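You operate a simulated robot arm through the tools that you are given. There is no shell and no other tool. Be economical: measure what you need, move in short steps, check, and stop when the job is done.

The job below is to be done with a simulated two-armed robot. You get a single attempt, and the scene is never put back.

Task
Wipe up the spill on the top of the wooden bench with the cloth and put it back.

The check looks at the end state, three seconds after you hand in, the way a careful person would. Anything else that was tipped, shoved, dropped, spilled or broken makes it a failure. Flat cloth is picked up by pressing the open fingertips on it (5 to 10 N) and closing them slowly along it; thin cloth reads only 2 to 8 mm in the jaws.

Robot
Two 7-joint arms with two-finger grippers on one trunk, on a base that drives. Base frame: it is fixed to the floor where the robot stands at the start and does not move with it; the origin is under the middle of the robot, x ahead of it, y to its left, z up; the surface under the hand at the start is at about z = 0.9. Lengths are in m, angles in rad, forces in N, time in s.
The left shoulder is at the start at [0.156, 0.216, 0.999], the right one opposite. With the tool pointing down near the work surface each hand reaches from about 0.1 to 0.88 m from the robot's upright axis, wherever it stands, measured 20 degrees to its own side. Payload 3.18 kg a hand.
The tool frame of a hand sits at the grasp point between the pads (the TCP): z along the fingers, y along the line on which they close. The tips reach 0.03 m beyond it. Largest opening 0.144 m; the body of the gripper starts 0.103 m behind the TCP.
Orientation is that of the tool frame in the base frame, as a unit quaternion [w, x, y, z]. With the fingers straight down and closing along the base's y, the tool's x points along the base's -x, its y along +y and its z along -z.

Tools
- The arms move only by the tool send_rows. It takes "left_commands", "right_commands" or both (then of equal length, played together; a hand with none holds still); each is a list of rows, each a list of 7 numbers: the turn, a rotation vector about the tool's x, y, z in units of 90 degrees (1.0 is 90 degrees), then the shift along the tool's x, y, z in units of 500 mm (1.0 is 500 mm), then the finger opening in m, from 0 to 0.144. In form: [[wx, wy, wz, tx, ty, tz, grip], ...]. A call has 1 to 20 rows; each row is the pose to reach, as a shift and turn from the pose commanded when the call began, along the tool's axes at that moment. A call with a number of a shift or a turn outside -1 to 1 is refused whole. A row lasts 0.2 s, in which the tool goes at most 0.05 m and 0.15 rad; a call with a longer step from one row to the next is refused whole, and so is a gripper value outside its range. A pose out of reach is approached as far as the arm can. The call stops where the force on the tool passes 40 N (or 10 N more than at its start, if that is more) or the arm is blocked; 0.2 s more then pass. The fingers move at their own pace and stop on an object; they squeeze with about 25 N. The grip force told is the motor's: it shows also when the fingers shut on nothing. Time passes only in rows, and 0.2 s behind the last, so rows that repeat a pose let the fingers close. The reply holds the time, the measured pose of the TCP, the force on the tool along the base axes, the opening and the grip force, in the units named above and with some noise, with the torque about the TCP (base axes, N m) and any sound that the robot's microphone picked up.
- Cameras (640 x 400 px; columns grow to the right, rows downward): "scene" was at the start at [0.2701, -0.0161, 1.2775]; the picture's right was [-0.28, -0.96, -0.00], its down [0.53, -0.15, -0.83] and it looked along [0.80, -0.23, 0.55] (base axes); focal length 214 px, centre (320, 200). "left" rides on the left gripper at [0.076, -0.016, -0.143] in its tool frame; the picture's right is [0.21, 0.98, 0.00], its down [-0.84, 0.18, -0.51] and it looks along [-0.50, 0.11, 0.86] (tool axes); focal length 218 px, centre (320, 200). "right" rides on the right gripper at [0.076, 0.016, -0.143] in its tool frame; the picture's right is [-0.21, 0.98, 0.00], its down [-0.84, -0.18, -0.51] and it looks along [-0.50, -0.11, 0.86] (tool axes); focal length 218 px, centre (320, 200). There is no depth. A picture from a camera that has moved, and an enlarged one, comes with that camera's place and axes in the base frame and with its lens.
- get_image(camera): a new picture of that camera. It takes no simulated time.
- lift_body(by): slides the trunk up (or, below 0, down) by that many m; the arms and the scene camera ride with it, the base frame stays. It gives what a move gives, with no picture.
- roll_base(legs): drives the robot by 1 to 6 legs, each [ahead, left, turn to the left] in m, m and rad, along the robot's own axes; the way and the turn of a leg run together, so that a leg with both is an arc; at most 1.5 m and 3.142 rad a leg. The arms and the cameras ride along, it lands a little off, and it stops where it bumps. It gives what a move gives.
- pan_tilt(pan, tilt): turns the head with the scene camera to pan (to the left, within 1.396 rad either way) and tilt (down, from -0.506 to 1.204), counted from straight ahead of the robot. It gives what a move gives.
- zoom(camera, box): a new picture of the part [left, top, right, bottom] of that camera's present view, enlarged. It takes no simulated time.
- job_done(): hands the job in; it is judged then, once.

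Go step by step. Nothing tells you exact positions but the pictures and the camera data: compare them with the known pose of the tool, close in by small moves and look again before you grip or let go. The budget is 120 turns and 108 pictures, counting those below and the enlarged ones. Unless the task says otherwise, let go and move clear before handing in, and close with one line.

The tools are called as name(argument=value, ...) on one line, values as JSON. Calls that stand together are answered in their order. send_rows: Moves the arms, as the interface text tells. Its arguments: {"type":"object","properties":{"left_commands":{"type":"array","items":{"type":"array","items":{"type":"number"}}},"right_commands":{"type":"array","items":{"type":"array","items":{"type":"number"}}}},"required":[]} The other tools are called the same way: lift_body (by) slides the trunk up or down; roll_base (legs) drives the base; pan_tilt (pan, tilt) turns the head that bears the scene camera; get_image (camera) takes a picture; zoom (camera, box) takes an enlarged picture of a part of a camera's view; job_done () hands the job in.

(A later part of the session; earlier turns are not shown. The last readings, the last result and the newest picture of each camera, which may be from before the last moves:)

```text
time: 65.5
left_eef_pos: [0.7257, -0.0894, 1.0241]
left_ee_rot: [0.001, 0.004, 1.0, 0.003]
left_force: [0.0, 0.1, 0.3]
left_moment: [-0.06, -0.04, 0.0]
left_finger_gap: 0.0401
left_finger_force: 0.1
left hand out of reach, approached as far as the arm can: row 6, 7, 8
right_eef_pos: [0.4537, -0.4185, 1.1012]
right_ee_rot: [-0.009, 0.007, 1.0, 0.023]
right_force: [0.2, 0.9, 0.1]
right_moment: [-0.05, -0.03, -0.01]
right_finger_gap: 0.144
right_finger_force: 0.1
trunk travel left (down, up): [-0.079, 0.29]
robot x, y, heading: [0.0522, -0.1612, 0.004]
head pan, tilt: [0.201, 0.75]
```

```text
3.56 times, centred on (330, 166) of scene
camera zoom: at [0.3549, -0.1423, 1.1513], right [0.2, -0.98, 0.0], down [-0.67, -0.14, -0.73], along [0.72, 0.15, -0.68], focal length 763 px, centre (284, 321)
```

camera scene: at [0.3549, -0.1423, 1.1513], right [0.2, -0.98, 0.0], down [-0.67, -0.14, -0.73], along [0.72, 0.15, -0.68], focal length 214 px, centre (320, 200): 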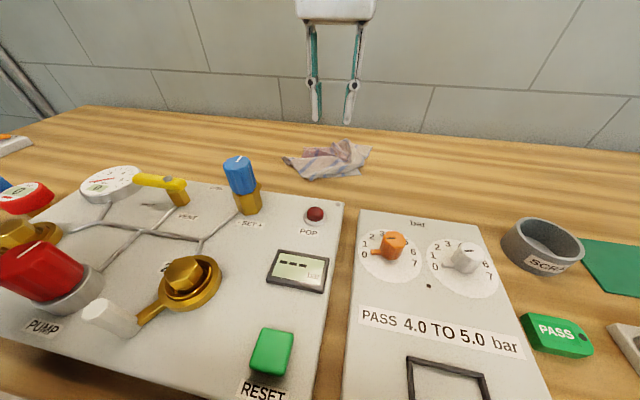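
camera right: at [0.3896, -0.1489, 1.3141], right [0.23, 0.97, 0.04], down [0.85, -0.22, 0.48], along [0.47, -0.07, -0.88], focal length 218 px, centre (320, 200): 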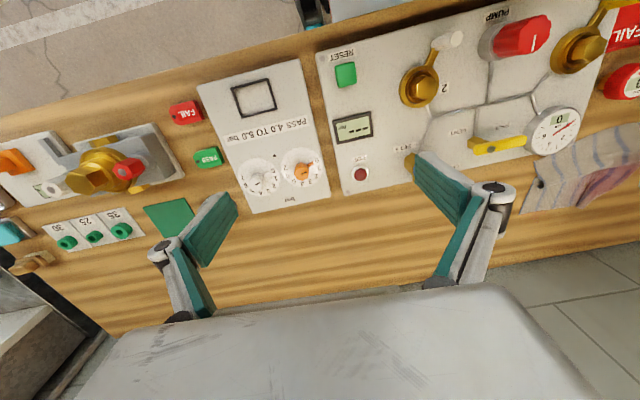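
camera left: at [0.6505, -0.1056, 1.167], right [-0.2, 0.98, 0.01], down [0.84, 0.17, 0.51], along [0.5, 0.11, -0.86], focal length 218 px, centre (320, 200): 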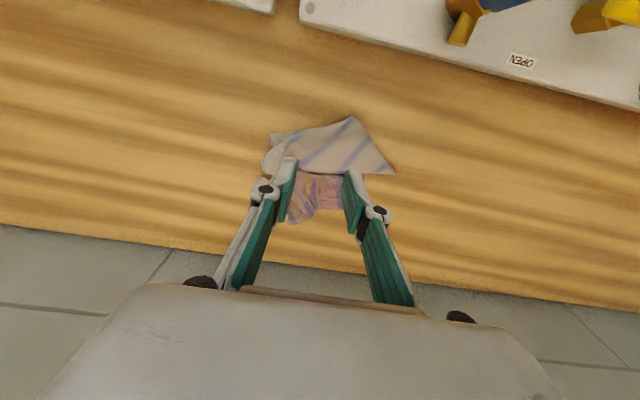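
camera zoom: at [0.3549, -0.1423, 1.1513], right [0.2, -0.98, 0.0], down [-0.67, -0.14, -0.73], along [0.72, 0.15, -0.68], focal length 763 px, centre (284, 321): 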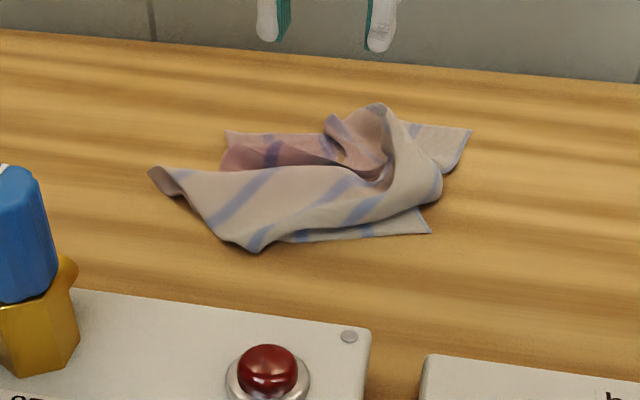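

All four corners sit in about the right arrangement; near-left is at (0.765, 0.03) and far-left at (0.825, -0.004). I'll tug these two outward with the left hand to flatten the cloth, starting with the near-left.

send_rows(left_commands=[[0, 0, 0, 0, 0.06, 0.02, 0.05], [0, 0, 0, -0.02, 0.12, 0.06, 0.05], [0, 0, 0, -0.04, 0.18, 0.11, 0.05], [0, 0, 0, -0.058, 0.188, 0.168, 0.05]])

get_image(camera="left")

```text
time: 66.5
left_eef_pos: [0.7577, 0.0042, 0.9389]
left_ee_rot: [-0.002, 0.004, 1.0, 0.004]
left_force: [-0.1, 0.0, -0.4]
left_moment: [-0.03, 0.02, -0.05]
left_finger_gap: 0.0498
left_finger_force: 0.1
right_eef_pos: [0.4551, -0.4206, 1.0995]
right_ee_rot: [-0.011, 0.007, 1.0, 0.023]
right_force: [-0.2, -1.0, -0.9]
right_moment: [0.04, 0.0, 0.0]
right_finger_gap: 0.1443
right_finger_force: 0.0
trunk travel left (down, up): [-0.079, 0.29]
robot x, y, heading: [0.0546, -0.1619, -0.002]
head pan, tilt: [0.201, 0.75]
```

```text
46 pictures are left
camera left: at [0.6828, -0.0118, 1.0815], right [-0.2, 0.98, 0.01], down [0.85, 0.17, 0.51], along [0.49, 0.11, -0.86], focal length 218 px, centre (320, 200)
```

left: 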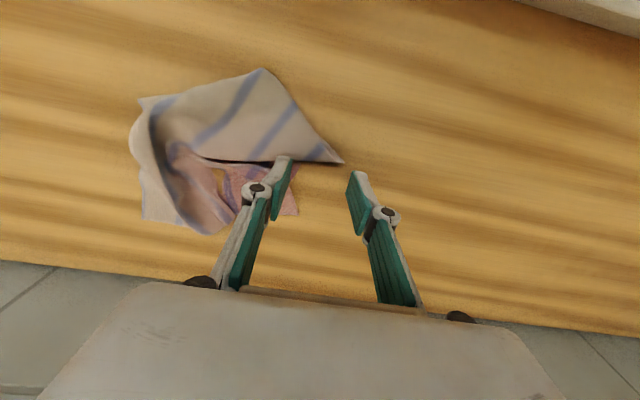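

The corner tip is at (0.751, 0.027). Shifting the hand to (0.742, -0.010) and lowering to contact.

send_rows(left_commands=[[0, 0, 0, 0.031, -0.03, 0, 0.04], [0, 0, 0, 0.031, -0.03, 0.03, 0.04], [0, 0, 0, 0.031, -0.03, 0.05, 0.04]])

get_image(camera="left")

```text
time: 67.3
left_eef_pos: [0.74, -0.01, 0.9142]
left_ee_rot: [0.0, 0.004, 1.0, 0.004]
left_force: [-0.3, -0.4, 0.2]
left_moment: [0.0, -0.01, -0.01]
left_finger_gap: 0.0398
left_finger_force: 0.0
right_eef_pos: [0.4538, -0.419, 1.1007]
right_ee_rot: [-0.011, 0.007, 1.0, 0.023]
right_force: [0.0, 0.1, -0.8]
right_moment: [-0.02, -0.01, 0.03]
right_finger_gap: 0.1441
right_finger_force: 0.2
trunk travel left (down, up): [-0.079, 0.29]
robot x, y, heading: [0.0528, -0.1606, 0.0]
head pan, tilt: [0.201, 0.75]
```

```text
45 pictures are left
camera left: at [0.6659, -0.027, 1.0579], right [-0.2, 0.98, 0.01], down [0.84, 0.17, 0.51], along [0.5, 0.11, -0.86], focal length 218 px, centre (320, 200)
```

left: 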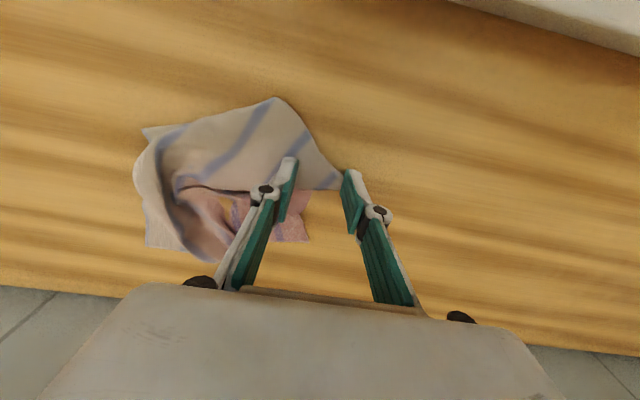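

send_rows(left_commands=[[0, 0, 0, 0, -0.024, 0, 0.036], [0, 0, 0, 0, -0.024, 0.006, 0.036], [0, 0, 0, 0, -0.024, 0.01, 0.036]])

```text
time: 68.1
left_eef_pos: [0.7405, -0.022, 0.9114]
left_ee_rot: [0.001, 0.004, 1.0, 0.002]
left_force: [0.4, -0.2, 7.7]
left_moment: [-0.14, -0.04, 0.0]
left_finger_gap: 0.0361
left_finger_force: 0.1
right_eef_pos: [0.4522, -0.4195, 1.1016]
right_ee_rot: [-0.009, 0.007, 1.0, 0.023]
right_force: [-0.7, -0.3, -0.8]
right_moment: [0.01, 0.02, 0.02]
right_finger_gap: 0.1438
right_finger_force: 0.0
trunk travel left (down, up): [-0.079, 0.29]
robot x, y, heading: [0.054, -0.1643, 0.004]
head pan, tilt: [0.201, 0.75]
```

7.7 N contact. Closing slowly.

send_rows(left_commands=[[0, 0, 0, 0, 0, 0.0, 0.032], [0, 0, 0, 0, 0, 0.001, 0.028], [0, 0, 0, 0, 0, 0.001, 0.024], [0, 0, 0, 0, 0, 0.001, 0.02], [0, 0, 0, 0, 0, 0.001, 0.016], [0, 0, 0, 0, 0, 0.001, 0.012], [0, 0, 0, 0, 0, 0.001, 0.008], [0, 0, 0, 0, 0, 0.001, 0.004], [0, 0, 0, 0, 0, 0.0, 0.0], [0, 0, 0, 0, 0, 0, 0.0]])

get_image(camera="left")

```text
time: 70.3
left_eef_pos: [0.7403, -0.0227, 0.91]
left_ee_rot: [0.0, 0.003, 1.0, 0.003]
left_force: [0.6, -1.7, 10.8]
left_moment: [-0.43, 0.17, -0.04]
left_finger_gap: 0.004
left_finger_force: 32.7
right_eef_pos: [0.4526, -0.4192, 1.1004]
right_ee_rot: [-0.011, 0.007, 1.0, 0.024]
right_force: [0.6, -0.1, 0.7]
right_moment: [-0.01, 0.02, 0.04]
right_finger_gap: 0.144
right_finger_force: 0.0
trunk travel left (down, up): [-0.079, 0.29]
robot x, y, heading: [0.0533, -0.159, -0.0]
head pan, tilt: [0.201, 0.75]
```

```text
44 pictures are left
camera left: at [0.6655, -0.0388, 1.0523], right [-0.2, 0.98, 0.01], down [0.84, 0.17, 0.51], along [0.5, 0.11, -0.86], focal length 218 px, centre (320, 200)
```

left: 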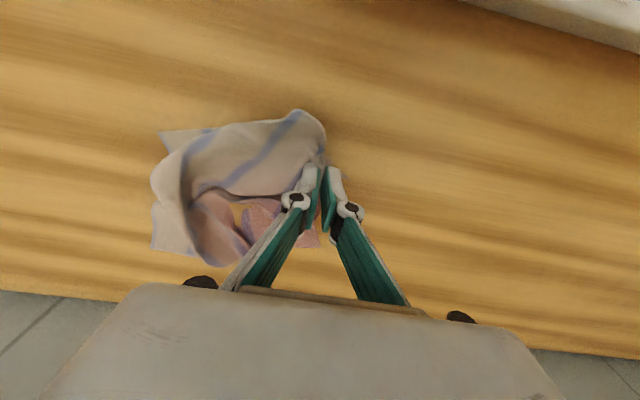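

Gripped. Pulling the corner gently toward near-left, then releasing.

send_rows(left_commands=[[0, 0, 0, 0, 0, -0.02, 0], [0, 0, 0, 0.02, 0.03, -0.03, 0], [0, 0, 0, 0.04, 0.06, -0.03, 0], [0, 0, 0, 0.06, 0.09, -0.03, 0], [0, 0, 0, 0.08, 0.12, -0.02, 0], [0, 0, 0, 0.1, 0.14, -0.004, 0], [0, 0, 0, 0.1, 0.14, -0.002, 0]])

get_image(camera="left")

get_image(camera="scene")

```text
time: 71.9
left_eef_pos: [0.692, 0.0489, 0.9104]
left_ee_rot: [-0.002, 0.003, 1.0, 0.004]
left_force: [-0.1, -1.4, 0.3]
left_moment: [0.12, -0.02, 0.03]
left_finger_gap: 0.0061
left_finger_force: 32.1
right_eef_pos: [0.4543, -0.4179, 1.1016]
right_ee_rot: [-0.011, 0.007, 1.0, 0.023]
right_force: [-0.1, 0.2, -0.5]
right_moment: [0.01, 0.03, -0.01]
right_finger_gap: 0.1436
right_finger_force: 0.2
trunk travel left (down, up): [-0.079, 0.29]
robot x, y, heading: [0.0563, -0.1623, -0.004]
head pan, tilt: [0.201, 0.75]
```

```text
43 pictures are left
camera left: at [0.6165, 0.0317, 1.0535], right [-0.2, 0.98, 0.01], down [0.84, 0.17, 0.51], along [0.5, 0.11, -0.86], focal length 218 px, centre (320, 200)
```

left: 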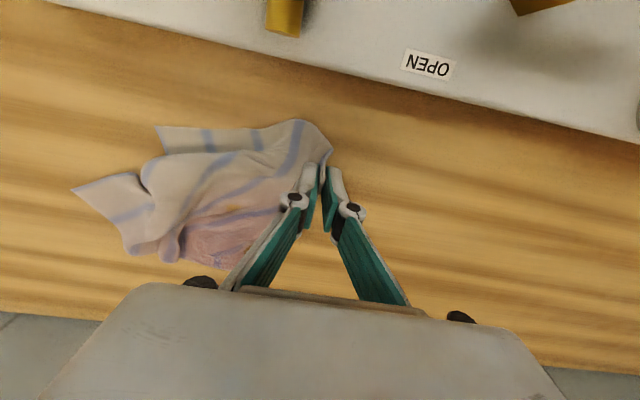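

```text
42 pictures are left
camera scene: at [0.3559, -0.1436, 1.1508], right [0.2, -0.98, 0.0], down [-0.67, -0.14, -0.73], along [0.72, 0.15, -0.68], focal length 214 px, centre (320, 200)
```

scene: 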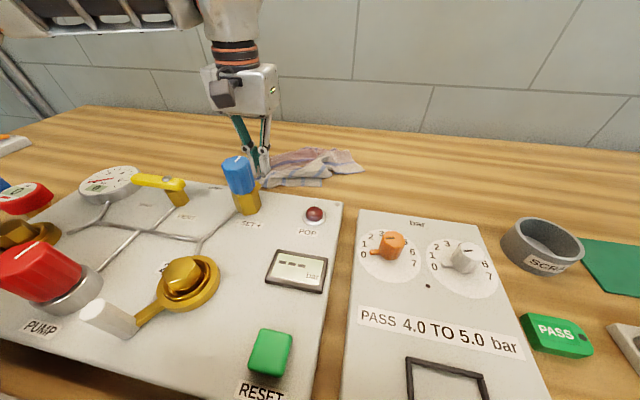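

Corner A is held at (0.69, 0.05). Now the right hand comes in to take the opposite far-right corner near (0.745, -0.15).

send_rows(right_commands=[[0.01, -0.005, -0.003, -0.06, 0, 0.02, 0.05], [0.02, -0.01, -0.006, -0.12, 0.06, 0.04, 0.05], [0.031, -0.014, -0.01, -0.18, 0.12, 0.06, 0.05], [0.031, -0.014, -0.01, -0.24, 0.18, 0.08, 0.05], [0.031, -0.014, -0.01, -0.3, 0.24, 0.1, 0.05], [0.031, -0.014, -0.01, -0.36, 0.3, 0.12, 0.05], [0.031, -0.014, -0.01, -0.42, 0.36, 0.14, 0.05], [0.031, -0.014, -0.01, -0.47, 0.42, 0.17, 0.05], [0.031, -0.014, -0.01, -0.52, 0.48, 0.2, 0.05], [0.031, -0.014, -0.01, -0.56, 0.53, 0.23, 0.05], [0.031, -0.014, -0.01, -0.58, 0.56, 0.28, 0.05]])

get_image(camera="right")

get_image(camera="scene")

```text
time: 74.3
left_eef_pos: [0.6933, 0.0491, 0.9108]
left_ee_rot: [-0.001, 0.003, 1.0, 0.003]
left_force: [0.8, -0.3, 0.6]
left_moment: [-0.04, 0.01, 0.01]
left_finger_gap: 0.003
left_finger_force: 21.6
right_eef_pos: [0.7453, -0.1357, 0.9672]
right_ee_rot: [0.001, -0.001, 1.0, -0.001]
right_force: [0.7, 0.5, -0.3]
right_moment: [0.03, 0.02, 0.0]
right_finger_gap: 0.0497
right_finger_force: 0.1
trunk travel left (down, up): [-0.079, 0.29]
robot x, y, heading: [0.0476, -0.1597, 0.001]
head pan, tilt: [0.201, 0.75]
```

```text
41 pictures are left
camera right: at [0.6704, -0.1194, 1.1088], right [0.21, 0.98, 0.0], down [0.84, -0.18, 0.51], along [0.5, -0.11, -0.86], focal length 218 px, centre (320, 200)
```

right: 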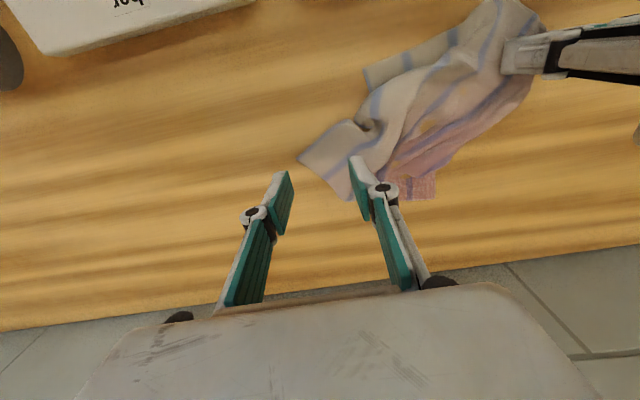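

```text
40 pictures are left
camera scene: at [0.3564, -0.1433, 1.1505], right [0.2, -0.98, 0.0], down [-0.67, -0.14, -0.73], along [0.72, 0.15, -0.68], focal length 214 px, centre (320, 200)
```

scene: 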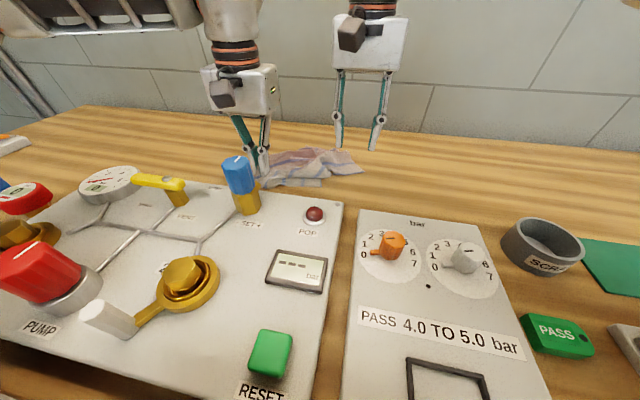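

The right edge of the cloth runs from (0.746, -0.159) to (0.81, -0.113). Moving the right fingers to (0.768, -0.122) and down.

send_rows(right_commands=[[0, 0, 0, -0.045, 0.026, 0.04, 0.04], [0, 0, 0, -0.045, 0.026, 0.08, 0.04], [0, 0, 0, -0.045, 0.026, 0.106, 0.04]])

get_image(camera="right")

```text
time: 75.1
left_eef_pos: [0.691, 0.048, 0.9118]
left_ee_rot: [-0.001, 0.003, 1.0, 0.003]
left_force: [1.6, -0.9, 2.0]
left_moment: [0.0, -0.03, 0.01]
left_finger_gap: 0.0016
left_finger_force: 27.5
right_eef_pos: [0.7672, -0.1248, 0.9141]
right_ee_rot: [0.001, -0.001, 1.0, -0.001]
right_force: [0.3, 0.3, -0.8]
right_moment: [0.0, 0.03, 0.01]
right_finger_gap: 0.0396
right_finger_force: 0.0
trunk travel left (down, up): [-0.079, 0.29]
robot x, y, heading: [0.0512, -0.1627, 0.006]
head pan, tilt: [0.201, 0.75]
```

```text
39 pictures are left
camera right: at [0.6931, -0.1073, 1.0567], right [0.21, 0.98, 0.0], down [0.84, -0.18, 0.51], along [0.5, -0.11, -0.86], focal length 218 px, centre (320, 200)
```

right: 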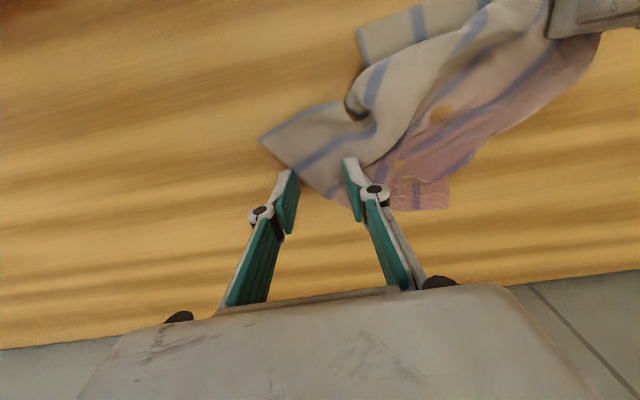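

send_rows(right_commands=[[0, 0, 0, 0.012, 0.024, 0, 0.04], [0, 0, 0, 0.012, 0.024, 0.006, 0.04], [0, 0, 0, 0.012, 0.024, 0.01, 0.04]])

```text
time: 75.9
left_eef_pos: [0.6922, 0.0489, 0.9116]
left_ee_rot: [0.0, 0.004, 1.0, 0.004]
left_force: [0.8, -0.7, 0.9]
left_moment: [-0.03, 0.02, 0.0]
left_finger_gap: 0.0033
left_finger_force: 31.5
right_eef_pos: [0.7619, -0.1117, 0.9124]
right_ee_rot: [0.001, -0.001, 1.0, -0.001]
right_force: [-0.2, 0.3, 2.4]
right_moment: [0.07, 0.01, 0.02]
right_finger_gap: 0.0398
right_finger_force: 0.1
trunk travel left (down, up): [-0.079, 0.29]
robot x, y, heading: [0.0539, -0.1609, -0.0]
head pan, tilt: [0.201, 0.75]
```

send_rows(right_commands=[[0, 0, 0, 0, 0, 0.003, 0.04], [0, 0, 0, 0, 0, 0.003, 0.036], [0, 0, 0, 0, 0, 0.003, 0.032], [0, 0, 0, 0, 0, 0.003, 0.028], [0, 0, 0, 0, 0, 0.003, 0.024], [0, 0, 0, 0, 0, 0.003, 0.02], [0, 0, 0, 0, 0, 0.003, 0.016], [0, 0, 0, 0, 0, 0.003, 0.012], [0, 0, 0, 0, 0, 0.003, 0.008], [0, 0, 0, 0, 0, 0.003, 0.004], [0, 0, 0, 0, 0, 0.003, 0.0], [0, 0, 0, 0, 0, 0.0, 0.0], [0, 0, 0, 0, 0, -0.01, 0.0]])

get_image(camera="right")

```text
time: 78.7
left_eef_pos: [0.6912, 0.0486, 0.9116]
left_ee_rot: [0.0, 0.004, 1.0, 0.003]
left_force: [-0.5, -1.1, 0.7]
left_moment: [0.02, -0.03, 0.01]
left_finger_gap: 0.0026
left_finger_force: 22.5
right_eef_pos: [0.7614, -0.1147, 0.9147]
right_ee_rot: [0.001, 0.001, 1.0, 0.0]
right_force: [0.5, 0.7, 0.4]
right_moment: [0.03, -0.01, 0.02]
right_finger_gap: 0.0032
right_finger_force: 22.7
trunk travel left (down, up): [-0.079, 0.29]
robot x, y, heading: [0.0502, -0.1623, 0.003]
head pan, tilt: [0.201, 0.75]
```

```text
38 pictures are left
camera right: at [0.6873, -0.0974, 1.0572], right [0.21, 0.98, 0.0], down [0.84, -0.18, 0.51], along [0.5, -0.11, -0.86], focal length 218 px, centre (320, 200)
```

right: 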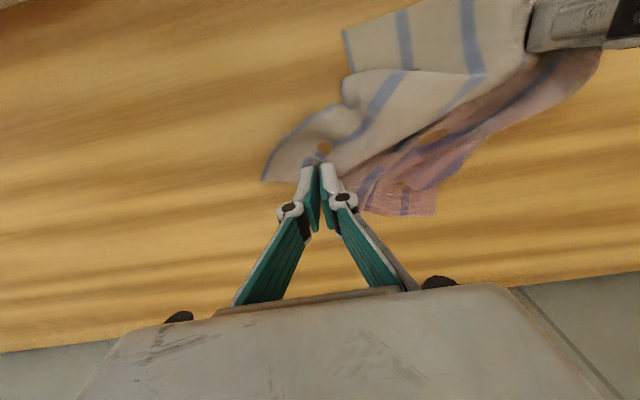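

Both ends are held. Stretching: right hand goes far-right in small steps.

send_rows(right_commands=[[0, 0, 0, -0.02, -0.025, -0.02, 0], [0, 0, 0, -0.04, -0.05, -0.02, 0], [0, 0, 0, -0.06, -0.075, -0.02, 0], [0, 0, 0, -0.075, -0.09, -0.015, 0]])

get_image(camera="right")

zoom(camera="scene", box=[200, 90, 430, 230])

```text
time: 79.7
left_eef_pos: [0.6915, 0.0492, 0.9116]
left_ee_rot: [-0.001, 0.004, 1.0, 0.003]
left_force: [-0.3, -1.3, -0.8]
left_moment: [-0.03, -0.01, 0.0]
left_finger_gap: 0.0049
left_finger_force: 29.0
right_eef_pos: [0.7908, -0.1494, 0.9252]
right_ee_rot: [0.001, -0.001, 1.0, -0.001]
right_force: [-0.1, 0.4, 0.9]
right_moment: [-0.02, 0.0, 0.01]
right_finger_gap: 0.0
right_finger_force: 24.7
right hand out of reach, approached as far as the arm can: row 4
trunk travel left (down, up): [-0.079, 0.29]
robot x, y, heading: [0.0516, -0.1605, 0.001]
head pan, tilt: [0.201, 0.75]
```

```text
37 pictures are left
camera right: at [0.7163, -0.1328, 1.0669], right [0.21, 0.98, 0.0], down [0.84, -0.18, 0.51], along [0.5, -0.11, -0.86], focal length 218 px, centre (320, 200)
```

right: 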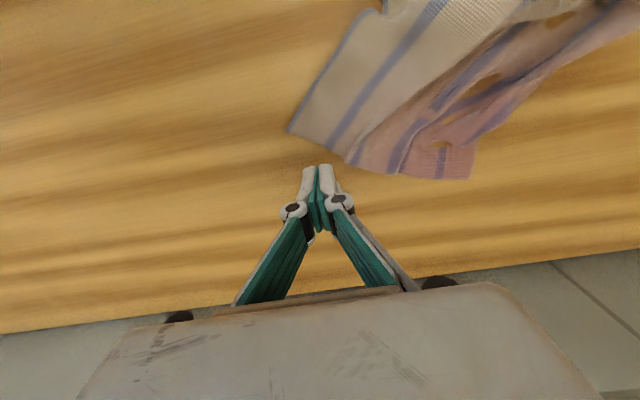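

```text
2.78 times, centred on (315, 160) of scene
camera zoom: at [0.3558, -0.1434, 1.1508], right [0.2, -0.98, 0.0], down [-0.67, -0.14, -0.73], along [0.72, 0.15, -0.68], focal length 597 px, centre (334, 311)
```

zoom: 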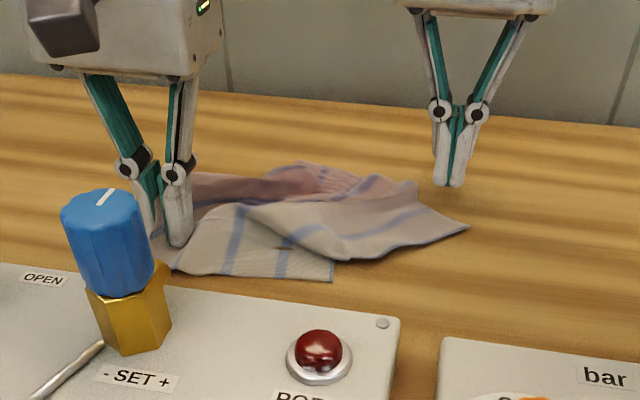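

It slipped out, but the cloth has opened up considerably. I'll release the left, retract the right hand, and look again.

send_rows(left_commands=[[0, 0, 0, 0, 0, 0, 0.015], [0, 0, 0, 0, 0, 0, 0.03], [0, 0, 0, 0, 0, -0.03, 0.03], [0, 0, 0, 0, 0, -0.09, 0.03], [0, 0, 0, 0, 0, -0.15, 0.03], [0, 0, 0, 0, 0, -0.17, 0.03], [0, 0, 0, 0, 0, -0.17, 0.03], [0, 0, 0, 0, 0, -0.17, 0.03], [0, 0, 0, 0, 0, -0.17, 0.03], [0, 0, 0, 0, 0, -0.17, 0.03]], right_commands=[[0, 0, 0, 0.02, 0, -0.04, 0.0], [0, 0, 0, 0.06, -0.04, -0.08, 0.0], [0, 0, 0, 0.12, -0.09, -0.11, 0.0], [0, 0, 0, 0.18, -0.14, -0.14, 0.0], [0, 0, 0, 0.24, -0.19, -0.17, 0.0], [0, 0, 0, 0.3, -0.24, -0.2, 0.0], [0, 0, 0, 0.36, -0.29, -0.23, 0.0], [0, 0, 0, 0.42, -0.34, -0.26, 0.0], [0, 0, 0, 0.48, -0.39, -0.29, 0.0], [0, 0, 0, 0.54, -0.44, -0.32, 0.0]])

get_image(camera="scene")

get_image(camera="left")

```text
time: 81.9
left_eef_pos: [0.6904, 0.0476, 0.9967]
left_ee_rot: [-0.001, 0.004, 1.0, 0.003]
left_force: [-0.7, -0.5, -0.3]
left_moment: [0.0, 0.0, 0.02]
left_finger_gap: 0.0301
left_finger_force: 0.0
right_eef_pos: [0.5215, -0.3702, 1.0866]
right_ee_rot: [0.002, 0.0, 1.0, 0.0]
right_force: [-0.1, 0.6, -0.4]
right_moment: [-0.01, 0.01, -0.01]
right_finger_gap: 0.0
right_finger_force: 25.3
trunk travel left (down, up): [-0.079, 0.29]
robot x, y, heading: [0.0517, -0.1589, -0.003]
head pan, tilt: [0.201, 0.75]
```

```text
35 pictures are left
camera scene: at [0.3552, -0.1439, 1.1512], right [0.2, -0.98, 0.0], down [-0.67, -0.14, -0.73], along [0.72, 0.15, -0.68], focal length 214 px, centre (320, 200)
```

scene: 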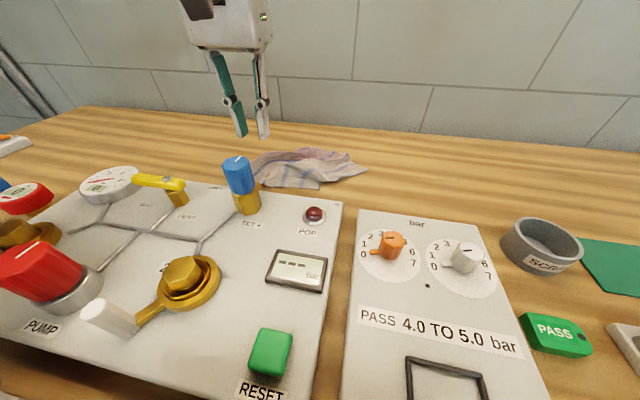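

```text
34 pictures are left
camera left: at [0.6157, 0.0304, 1.1398], right [-0.2, 0.98, 0.01], down [0.84, 0.17, 0.51], along [0.5, 0.11, -0.86], focal length 218 px, centre (320, 200)
```

left: 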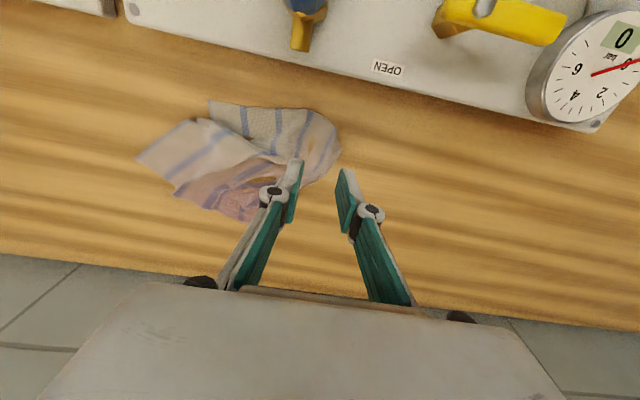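

Now lowering the trunk a bit for more forward reach, then taking the far (pink) corner near (0.82, -0.02) to pull it back outward.

lift_body(by=-0.05)

send_rows(left_commands=[[0, 0, 0, -0.07, -0.02, 0, 0.05], [0, 0, 0, -0.14, -0.06, 0, 0.05], [0, 0, 0, -0.2, -0.1, 0.01, 0.05], [0, 0, 0, -0.23, -0.14, 0.02, 0.05]])

get_image(camera="left")

```text
time: 82.8
left_eef_pos: [0.6822, 0.0482, 0.9591]
left_ee_rot: [0.009, 0.004, 1.0, 0.004]
left_force: [-0.2, 0.1, -0.6]
left_moment: [0.0, -0.01, 0.0]
left_finger_gap: 0.03
left_finger_force: 0.1
right_eef_pos: [0.5094, -0.3703, 1.0454]
right_ee_rot: [0.01, 0.0, 1.0, -0.001]
right_force: [-0.2, 0.5, 0.7]
right_moment: [-0.01, -0.01, 0.01]
right_finger_gap: 0.0002
right_finger_force: 25.2
trunk travel left (down, up): [-0.029, 0.34]
robot x, y, heading: [0.0523, -0.1624, -0.0]
head pan, tilt: [0.201, 0.75]
```

```text
time: 84.0
left_eef_pos: [0.7551, 0.0312, 0.9491]
left_ee_rot: [0.01, -0.011, 1.0, -0.005]
left_force: [0.0, -0.2, -0.2]
left_moment: [0.01, 0.02, 0.01]
left_finger_gap: 0.0499
left_finger_force: 0.1
left hand out of reach, approached as far as the arm can: row 3, 4
right_eef_pos: [0.5094, -0.3524, 1.0442]
right_ee_rot: [0.007, -0.005, 1.0, -0.006]
right_force: [-0.9, 0.0, -0.5]
right_moment: [-0.03, -0.01, -0.02]
right_finger_gap: 0.0
right_finger_force: 25.1
trunk travel left (down, up): [-0.029, 0.34]
robot x, y, heading: [0.0511, -0.1591, 0.009]
head pan, tilt: [0.201, 0.75]
stopped in row 4 (left hand): the arm was blocked; the commanded pose is now the measured one
```

```text
33 pictures are left
camera left: at [0.6789, 0.0143, 1.0899], right [-0.23, 0.97, -0.01], down [0.83, 0.2, 0.52], along [0.51, 0.11, -0.85], focal length 218 px, centre (320, 200)
```

left: 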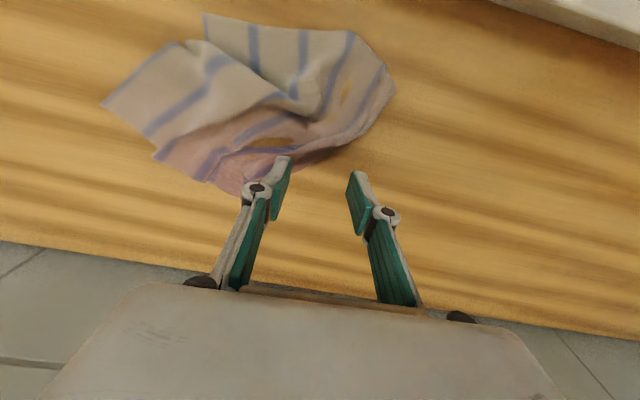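

The arm was blocked; checking what the arm or trunk is touching before doing anything else.

get_image(camera="scene")

pan_tilt(pan=0.9, tilt=0.7)

get_image(camera="scene")

```text
32 pictures are left
camera scene: at [0.3888, -0.1275, 1.0882], right [0.21, -0.98, 0.01], down [-0.66, -0.15, -0.74], along [0.72, 0.15, -0.67], focal length 214 px, centre (320, 200)
```

scene: 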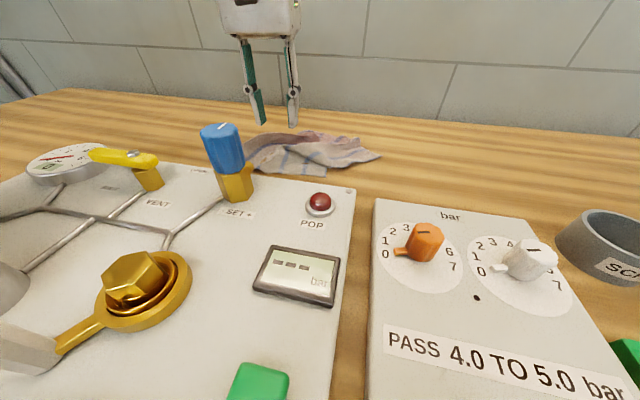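

```text
time: 85.0
left_eef_pos: [0.7549, 0.03, 0.9497]
left_ee_rot: [0.009, -0.009, 1.0, -0.006]
left_force: [0.1, 0.1, -0.2]
left_moment: [0.02, -0.04, 0.01]
left_finger_gap: 0.05
left_finger_force: 0.0
right_eef_pos: [0.5099, -0.3526, 1.0421]
right_ee_rot: [0.007, -0.006, 1.0, -0.006]
right_force: [0.1, -0.1, -0.6]
right_moment: [-0.01, 0.03, -0.03]
right_finger_gap: 0.0
right_finger_force: 24.9
trunk travel left (down, up): [-0.029, 0.34]
robot x, y, heading: [0.0555, -0.1615, 0.014]
head pan, tilt: [0.901, 0.7]
```

```text
31 pictures are left
camera scene: at [0.3595, -0.0775, 1.0917], right [0.79, -0.61, 0.02], down [-0.38, -0.52, -0.77], along [0.48, 0.6, -0.64], focal length 214 px, centre (320, 200)
```

scene: 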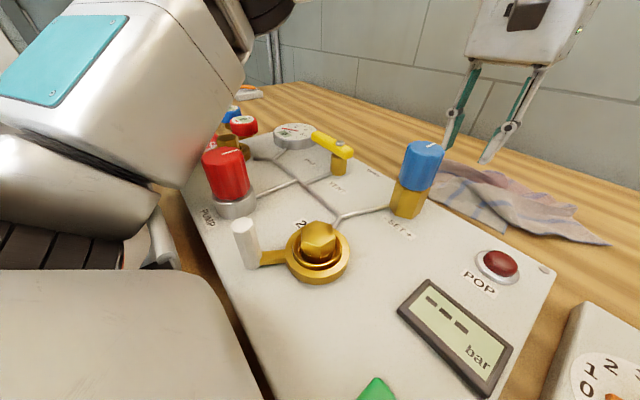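

The upper arm is low over the panel's left end and likely touching something. I'll lift the trunk straight away.

lift_body(by=0.07)

get_image(camera="scene")

```text
time: 86.1
left_eef_pos: [0.7175, 0.0201, 1.1369]
left_ee_rot: [0.12, -0.009, 0.993, 0.001]
left_force: [0.4, 0.7, -0.2]
left_moment: [-0.08, 0.04, -0.02]
left_finger_gap: 0.05
left_finger_force: 0.1
right_eef_pos: [0.5252, -0.3626, 1.1027]
right_ee_rot: [-0.002, -0.006, 1.0, -0.001]
right_force: [0.0, 0.7, -0.2]
right_moment: [-0.04, 0.06, 0.0]
right_finger_gap: 0.0002
right_finger_force: 25.2
trunk travel left (down, up): [-0.099, 0.27]
robot x, y, heading: [0.0561, -0.1583, 0.007]
head pan, tilt: [0.901, 0.7]
```

```text
30 pictures are left
camera scene: at [0.3067, -0.0889, 1.1803], right [0.79, -0.61, 0.0], down [-0.4, -0.51, -0.76], along [0.47, 0.6, -0.65], focal length 214 px, centre (320, 200)
```

scene: 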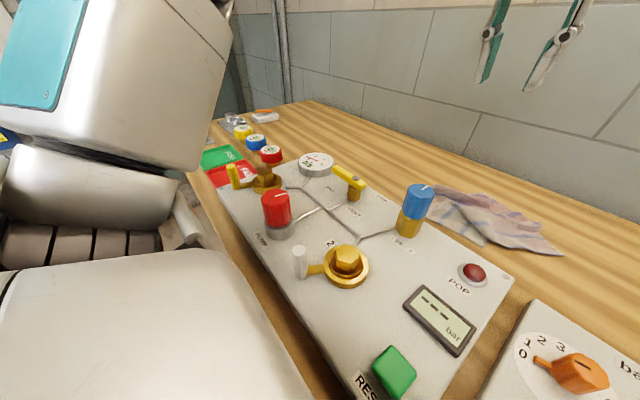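

Clear now. Zooming on the panel's left end to see whether anything was changed.

zoom(camera="scene", box=[180, 90, 440, 252])

pan_tilt(pan=0.5, tilt=0.8)

get_image(camera="scene")

```text
2.46 times, centred on (310, 171) of scene
camera zoom: at [0.3067, -0.0889, 1.1803], right [0.79, -0.61, 0.0], down [-0.4, -0.51, -0.76], along [0.47, 0.6, -0.65], focal length 528 px, centre (345, 271)
```

zoom: 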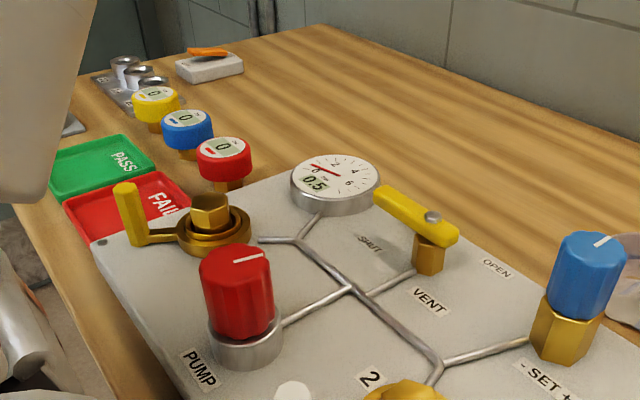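

```text
time: 87.0
left_eef_pos: [0.7156, 0.0185, 1.14]
left_ee_rot: [0.122, -0.009, 0.992, 0.001]
left_force: [1.0, -0.3, -0.4]
left_moment: [-0.03, -0.01, 0.02]
left_finger_gap: 0.0501
left_finger_force: 0.0
right_eef_pos: [0.5223, -0.3632, 1.1043]
right_ee_rot: [0.0, -0.006, 1.0, 0.0]
right_force: [0.4, 0.6, -0.6]
right_moment: [-0.05, 0.0, 0.0]
right_finger_gap: 0.0001
right_finger_force: 25.0
trunk travel left (down, up): [-0.099, 0.27]
robot x, y, heading: [0.0549, -0.1639, 0.014]
head pan, tilt: [0.499, 0.799]
```

```text
28 pictures are left
camera scene: at [0.3232, -0.1169, 1.173], right [0.49, -0.87, 0.0], down [-0.63, -0.35, -0.7], along [0.61, 0.34, -0.72], focal length 214 px, centre (320, 200)
```

scene: 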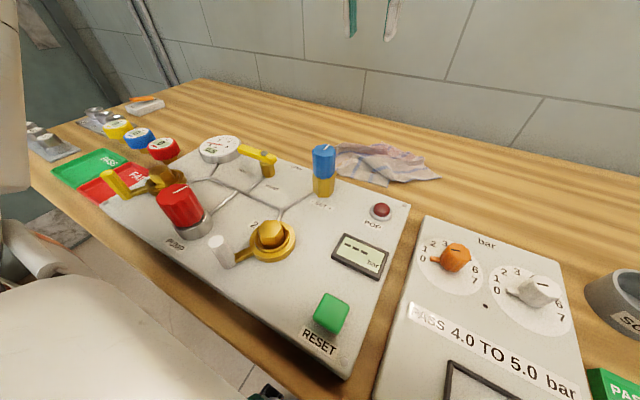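

The gauge now reads 0.5 where it read 0 before: my upper arm must have pushed the pump while the trunk was lowered. Let me confirm the reading and look closely at the vent lever, by which the pressure could be let out again.

zoom(camera="scene", box=[90, 110, 350, 272])

```text
2.46 times, centred on (220, 191) of scene
camera zoom: at [0.3232, -0.1169, 1.173], right [0.49, -0.87, 0.0], down [-0.63, -0.35, -0.7], along [0.61, 0.34, -0.72], focal length 528 px, centre (566, 222)
```

zoom: 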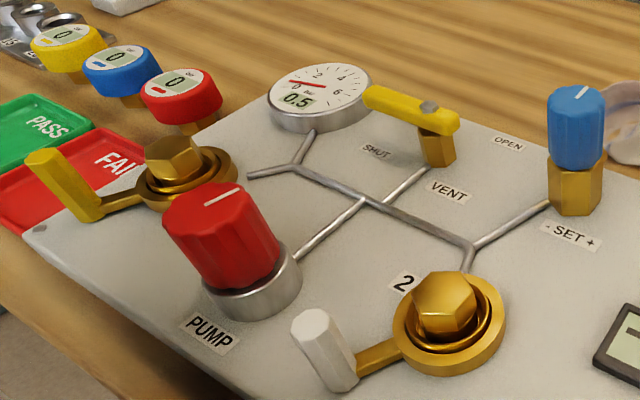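

Confirmed: 0.5 bar, so I did bump the pump. The vent lever (pivot about (0.563, 0.130), top z 0.955) points left at SHUT; I'll raise the trunk to keep the upper arm clear, then swing the lever to OPEN and back to SHUT to restore zero.

lift_body(by=0.08)

```text
time: 88.2
left_eef_pos: [0.6276, 0.0171, 1.3401]
left_ee_rot: [0.238, -0.011, 0.971, 0.0]
left_force: [0.2, -0.6, -1.2]
left_moment: [-0.03, 0.05, 0.0]
left_finger_gap: 0.05
left_finger_force: 0.1
right_eef_pos: [0.5256, -0.3629, 1.1836]
right_ee_rot: [-0.002, -0.005, 1.0, -0.001]
right_force: [-0.1, 0.1, -0.3]
right_moment: [0.0, 0.05, 0.01]
right_finger_gap: 0.0
right_finger_force: 25.4
trunk travel left (down, up): [-0.179, 0.19]
robot x, y, heading: [0.0546, -0.1574, 0.019]
head pan, tilt: [0.499, 0.799]
```

Bringing the left hand, straightened and fingers closed, above the near side of the vent lever.

send_rows(left_commands=[[0, 0.038, 0, 0.056, 0.034, 0.038, 0.0], [0, 0.076, 0, 0.112, 0.069, 0.077, 0.0], [0, 0.115, 0, 0.168, 0.103, 0.115, 0.0], [0, 0.153, 0, 0.224, 0.138, 0.154, 0.0], [0, 0.191, 0, 0.28, 0.172, 0.192, 0.0], [0, 0.23, 0, 0.337, 0.207, 0.231, 0.0], [0, 0.268, 0, 0.393, 0.241, 0.269, 0.0], [0, 0.306, 0, 0.449, 0.276, 0.308, 0.0]])

get_image(camera="left")

get_image(camera="scene")

```text
time: 90.0
left_eef_pos: [0.4965, 0.1523, 1.0997]
left_ee_rot: [0.001, -0.01, 1.0, -0.003]
left_force: [-0.1, 0.3, -0.3]
left_moment: [-0.03, 0.03, 0.0]
left_finger_gap: 0.0001
left_finger_force: 25.2
right_eef_pos: [0.524, -0.3623, 1.186]
right_ee_rot: [0.001, -0.007, 1.0, -0.001]
right_force: [0.6, 0.9, -0.5]
right_moment: [-0.03, 0.0, 0.01]
right_finger_gap: 0.0002
right_finger_force: 25.3
trunk travel left (down, up): [-0.179, 0.19]
robot x, y, heading: [0.0535, -0.158, 0.006]
head pan, tilt: [0.499, 0.799]
```

```text
26 pictures are left
camera left: at [0.4218, 0.1354, 1.2423], right [-0.23, 0.97, -0.01], down [0.84, 0.2, 0.51], along [0.5, 0.11, -0.86], focal length 218 px, centre (320, 200)
```

left: 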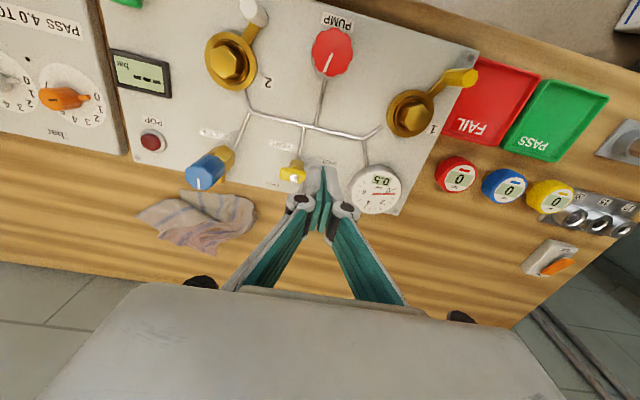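

```text
25 pictures are left
camera scene: at [0.2384, -0.1171, 1.2677], right [0.49, -0.87, 0.0], down [-0.63, -0.35, -0.7], along [0.61, 0.34, -0.72], focal length 214 px, centre (320, 200)
```

scene: 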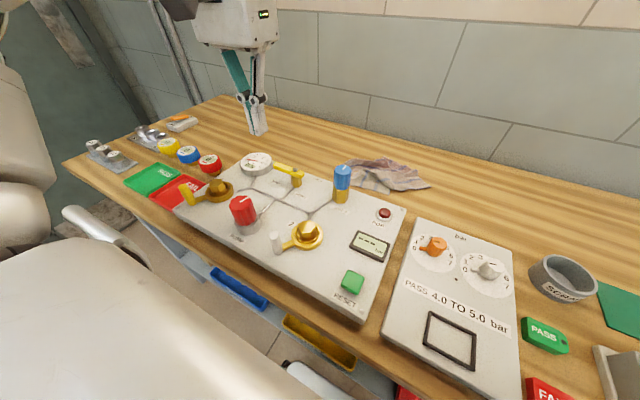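

Descending on the near side of the lever at (0.51, 0.16), tips to about z 0.943.

send_rows(left_commands=[[0, 0, 0, -0.028, 0.014, 0.07, 0.0], [0, 0, 0, -0.028, 0.014, 0.14, 0.0], [0, 0, 0, -0.028, 0.014, 0.2, 0.0], [0, 0, 0, -0.028, 0.014, 0.254, 0.0]])

zoom(camera="left", box=[200, 60, 480, 235])

zoom(camera="scene", box=[200, 90, 380, 202])

```text
time: 91.0
left_eef_pos: [0.5112, 0.1581, 0.973]
left_ee_rot: [0.002, -0.01, 1.0, -0.003]
left_force: [-0.5, 0.7, -0.5]
left_moment: [0.01, 0.03, 0.01]
left_finger_gap: 0.0
left_finger_force: 24.7
right_eef_pos: [0.5246, -0.363, 1.1856]
right_ee_rot: [0.001, -0.006, 1.0, -0.001]
right_force: [0.9, -0.3, 0.4]
right_moment: [0.02, 0.0, 0.02]
right_finger_gap: 0.0001
right_finger_force: 24.6
trunk travel left (down, up): [-0.179, 0.19]
robot x, y, heading: [0.054, -0.1649, 0.014]
head pan, tilt: [0.499, 0.799]
```

```text
2.29 times, centred on (340, 148) of left
camera zoom: at [0.4355, 0.1416, 1.1158], right [-0.23, 0.97, -0.01], down [0.84, 0.2, 0.51], along [0.5, 0.11, -0.86], focal length 499 px, centre (274, 320)
```

zoom: 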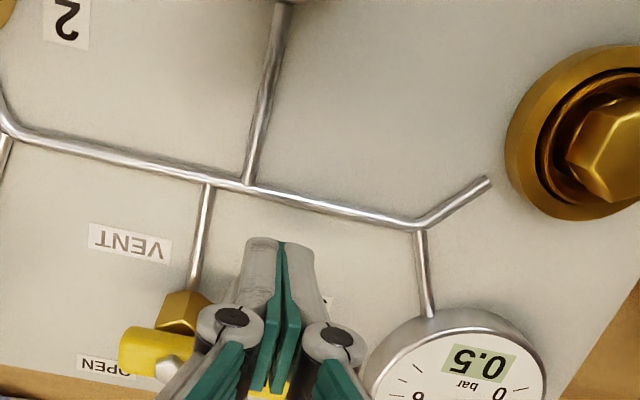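

```text
3.56 times, centred on (290, 146) of scene
camera zoom: at [0.2383, -0.1178, 1.2677], right [0.49, -0.87, 0.0], down [-0.63, -0.35, -0.7], along [0.61, 0.34, -0.72], focal length 763 px, centre (427, 392)
```

zoom: 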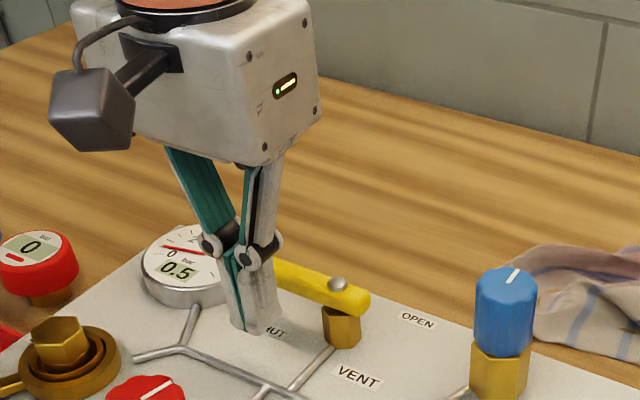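

Well placed. Pushing the lever along its arc toward OPEN.

send_rows(left_commands=[[0, 0, 0, -0.03, 0.006, 0, 0.0], [0, 0, 0, -0.054, 0.01, 0, 0.0], [0, 0, 0, -0.075, 0.017, 0, 0.0], [0, 0, 0, -0.095, 0.022, 0, 0.0], [0, 0, 0, -0.116, 0.02, 0, 0.0], [0, 0, 0, -0.136, 0.013, 0, 0.0], [0, 0, 0, -0.156, 0.0, 0, 0.0], [0, 0, 0, -0.166, -0.012, 0, 0.0]])

zoom(camera="scene", box=[200, 90, 380, 202])

```text
time: 92.8
left_eef_pos: [0.5933, 0.1547, 0.9736]
left_ee_rot: [0.002, -0.009, 1.0, -0.002]
left_force: [0.6, 0.1, -0.7]
left_moment: [0.03, 0.01, 0.03]
left_finger_gap: 0.0001
left_finger_force: 25.4
right_eef_pos: [0.5223, -0.3636, 1.1852]
right_ee_rot: [0.001, -0.005, 1.0, -0.001]
right_force: [-0.7, 0.1, 0.5]
right_moment: [0.04, 0.03, 0.01]
right_finger_gap: 0.0004
right_finger_force: 24.9
trunk travel left (down, up): [-0.179, 0.19]
robot x, y, heading: [0.0517, -0.1615, 0.007]
head pan, tilt: [0.499, 0.799]
```

```text
3.56 times, centred on (290, 146) of scene
camera zoom: at [0.2381, -0.118, 1.2678], right [0.49, -0.87, 0.0], down [-0.63, -0.35, -0.7], along [0.61, 0.34, -0.72], focal length 763 px, centre (427, 392)
```

zoom: 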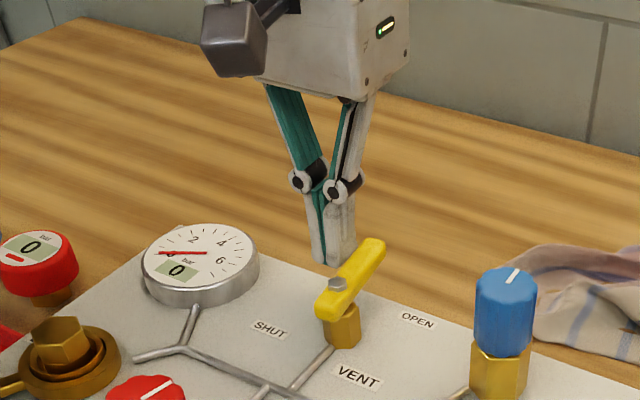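

The gauge is back at 0 and the lever is at OPEN. Now going around to the other side to swing it back to SHUT.

send_rows(left_commands=[[0, 0, 0, 0, 0.01, -0.05, 0.0], [0, 0, 0, 0, 0.0, -0.12, 0.0], [0, 0, 0, 0, -0.07, -0.12, 0.0], [0, 0, 0, 0, -0.13, -0.12, 0.0], [0, 0, 0, 0, -0.13, -0.06, 0.0], [0, 0, 0, 0, -0.13, 0, 0.0]])

zoom(camera="scene", box=[200, 90, 380, 202])

```text
time: 94.2
left_eef_pos: [0.5947, 0.0892, 0.9731]
left_ee_rot: [0.001, -0.009, 1.0, -0.002]
left_force: [-0.4, -0.5, -0.5]
left_moment: [-0.02, -0.01, -0.02]
left_finger_gap: 0.0001
left_finger_force: 25.2
right_eef_pos: [0.5234, -0.3635, 1.1856]
right_ee_rot: [0.0, -0.006, 1.0, -0.001]
right_force: [-0.8, -0.9, 0.0]
right_moment: [0.0, 0.0, -0.02]
right_finger_gap: 0.0
right_finger_force: 25.0
trunk travel left (down, up): [-0.179, 0.19]
robot x, y, heading: [0.0479, -0.1557, 0.014]
head pan, tilt: [0.499, 0.799]
```

```text
3.56 times, centred on (290, 146) of scene
camera zoom: at [0.2385, -0.118, 1.2676], right [0.49, -0.87, 0.0], down [-0.63, -0.35, -0.7], along [0.61, 0.34, -0.72], focal length 763 px, centre (427, 392)
```

zoom: 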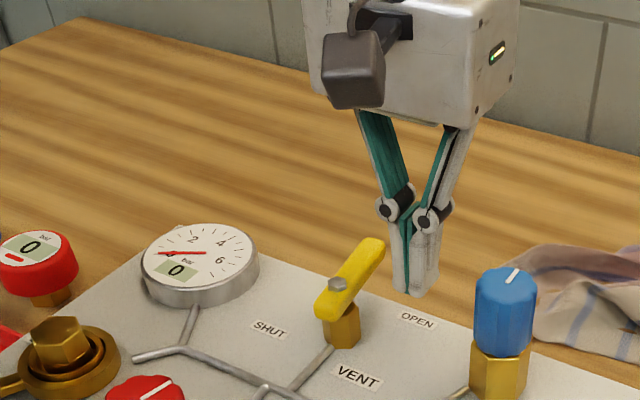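

Fingers are on the right-hand side of the lever. Swinging it back to SHUT.

send_rows(left_commands=[[0, 0, 0, 0, 0.034, 0, 0.0], [0, 0, 0, -0.01, 0.054, 0, 0.0], [0, 0, 0, -0.014, 0.075, 0, 0.0], [0, 0, 0, -0.01, 0.096, 0, 0.0], [0, 0, 0, -0.004, 0.116, 0, 0.0], [0, 0, 0, 0.008, 0.132, 0, 0.0], [0, 0, 0, 0.022, 0.144, 0, 0.0], [0, 0, 0, 0.03, 0.148, 0, 0.0]])

zoom(camera="scene", box=[200, 90, 380, 202])

```text
time: 96.0
left_eef_pos: [0.5779, 0.1637, 0.9745]
left_ee_rot: [0.002, -0.009, 1.0, -0.002]
left_force: [2.9, -1.8, 0.1]
left_moment: [-0.01, -0.11, 0.03]
left_finger_gap: 0.0
left_finger_force: 24.9
right_eef_pos: [0.524, -0.3638, 1.1862]
right_ee_rot: [0.001, -0.006, 1.0, 0.0]
right_force: [-0.2, -0.2, 0.2]
right_moment: [0.0, -0.02, 0.0]
right_finger_gap: 0.0002
right_finger_force: 25.4
trunk travel left (down, up): [-0.179, 0.19]
robot x, y, heading: [0.0578, -0.1628, 0.013]
head pan, tilt: [0.499, 0.799]
```

```text
3.56 times, centred on (290, 146) of scene
camera zoom: at [0.2386, -0.1181, 1.2677], right [0.49, -0.87, 0.0], down [-0.63, -0.35, -0.7], along [0.61, 0.34, -0.72], focal length 763 px, centre (427, 392)
```

zoom: 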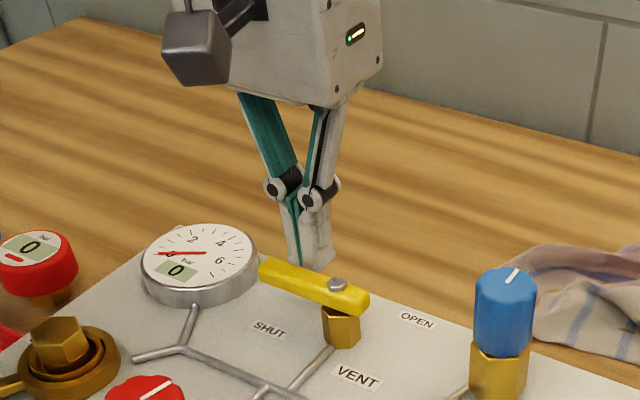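

Gauge 0 and lever back along the SHUT line. A 3 mm nudge to feel the stop.

send_rows(left_commands=[[0, 0, 0, 0.004, 0, 0, 0.0], [0, 0, 0, 0.007, 0, 0, 0.0]])

```text
time: 96.6
left_eef_pos: [0.5764, 0.163, 0.9738]
left_ee_rot: [0.004, -0.01, 1.0, -0.002]
left_force: [21.4, 2.3, 1.4]
left_moment: [0.04, -0.46, -0.13]
left_finger_gap: 0.006
left_finger_force: 30.4
right_eef_pos: [0.5256, -0.363, 1.1853]
right_ee_rot: [0.001, -0.005, 1.0, -0.001]
right_force: [1.5, -0.2, -0.7]
right_moment: [0.01, 0.03, -0.01]
right_finger_gap: 0.0
right_finger_force: 25.1
trunk travel left (down, up): [-0.179, 0.19]
robot x, y, heading: [0.0528, -0.1602, 0.008]
head pan, tilt: [0.499, 0.799]
```

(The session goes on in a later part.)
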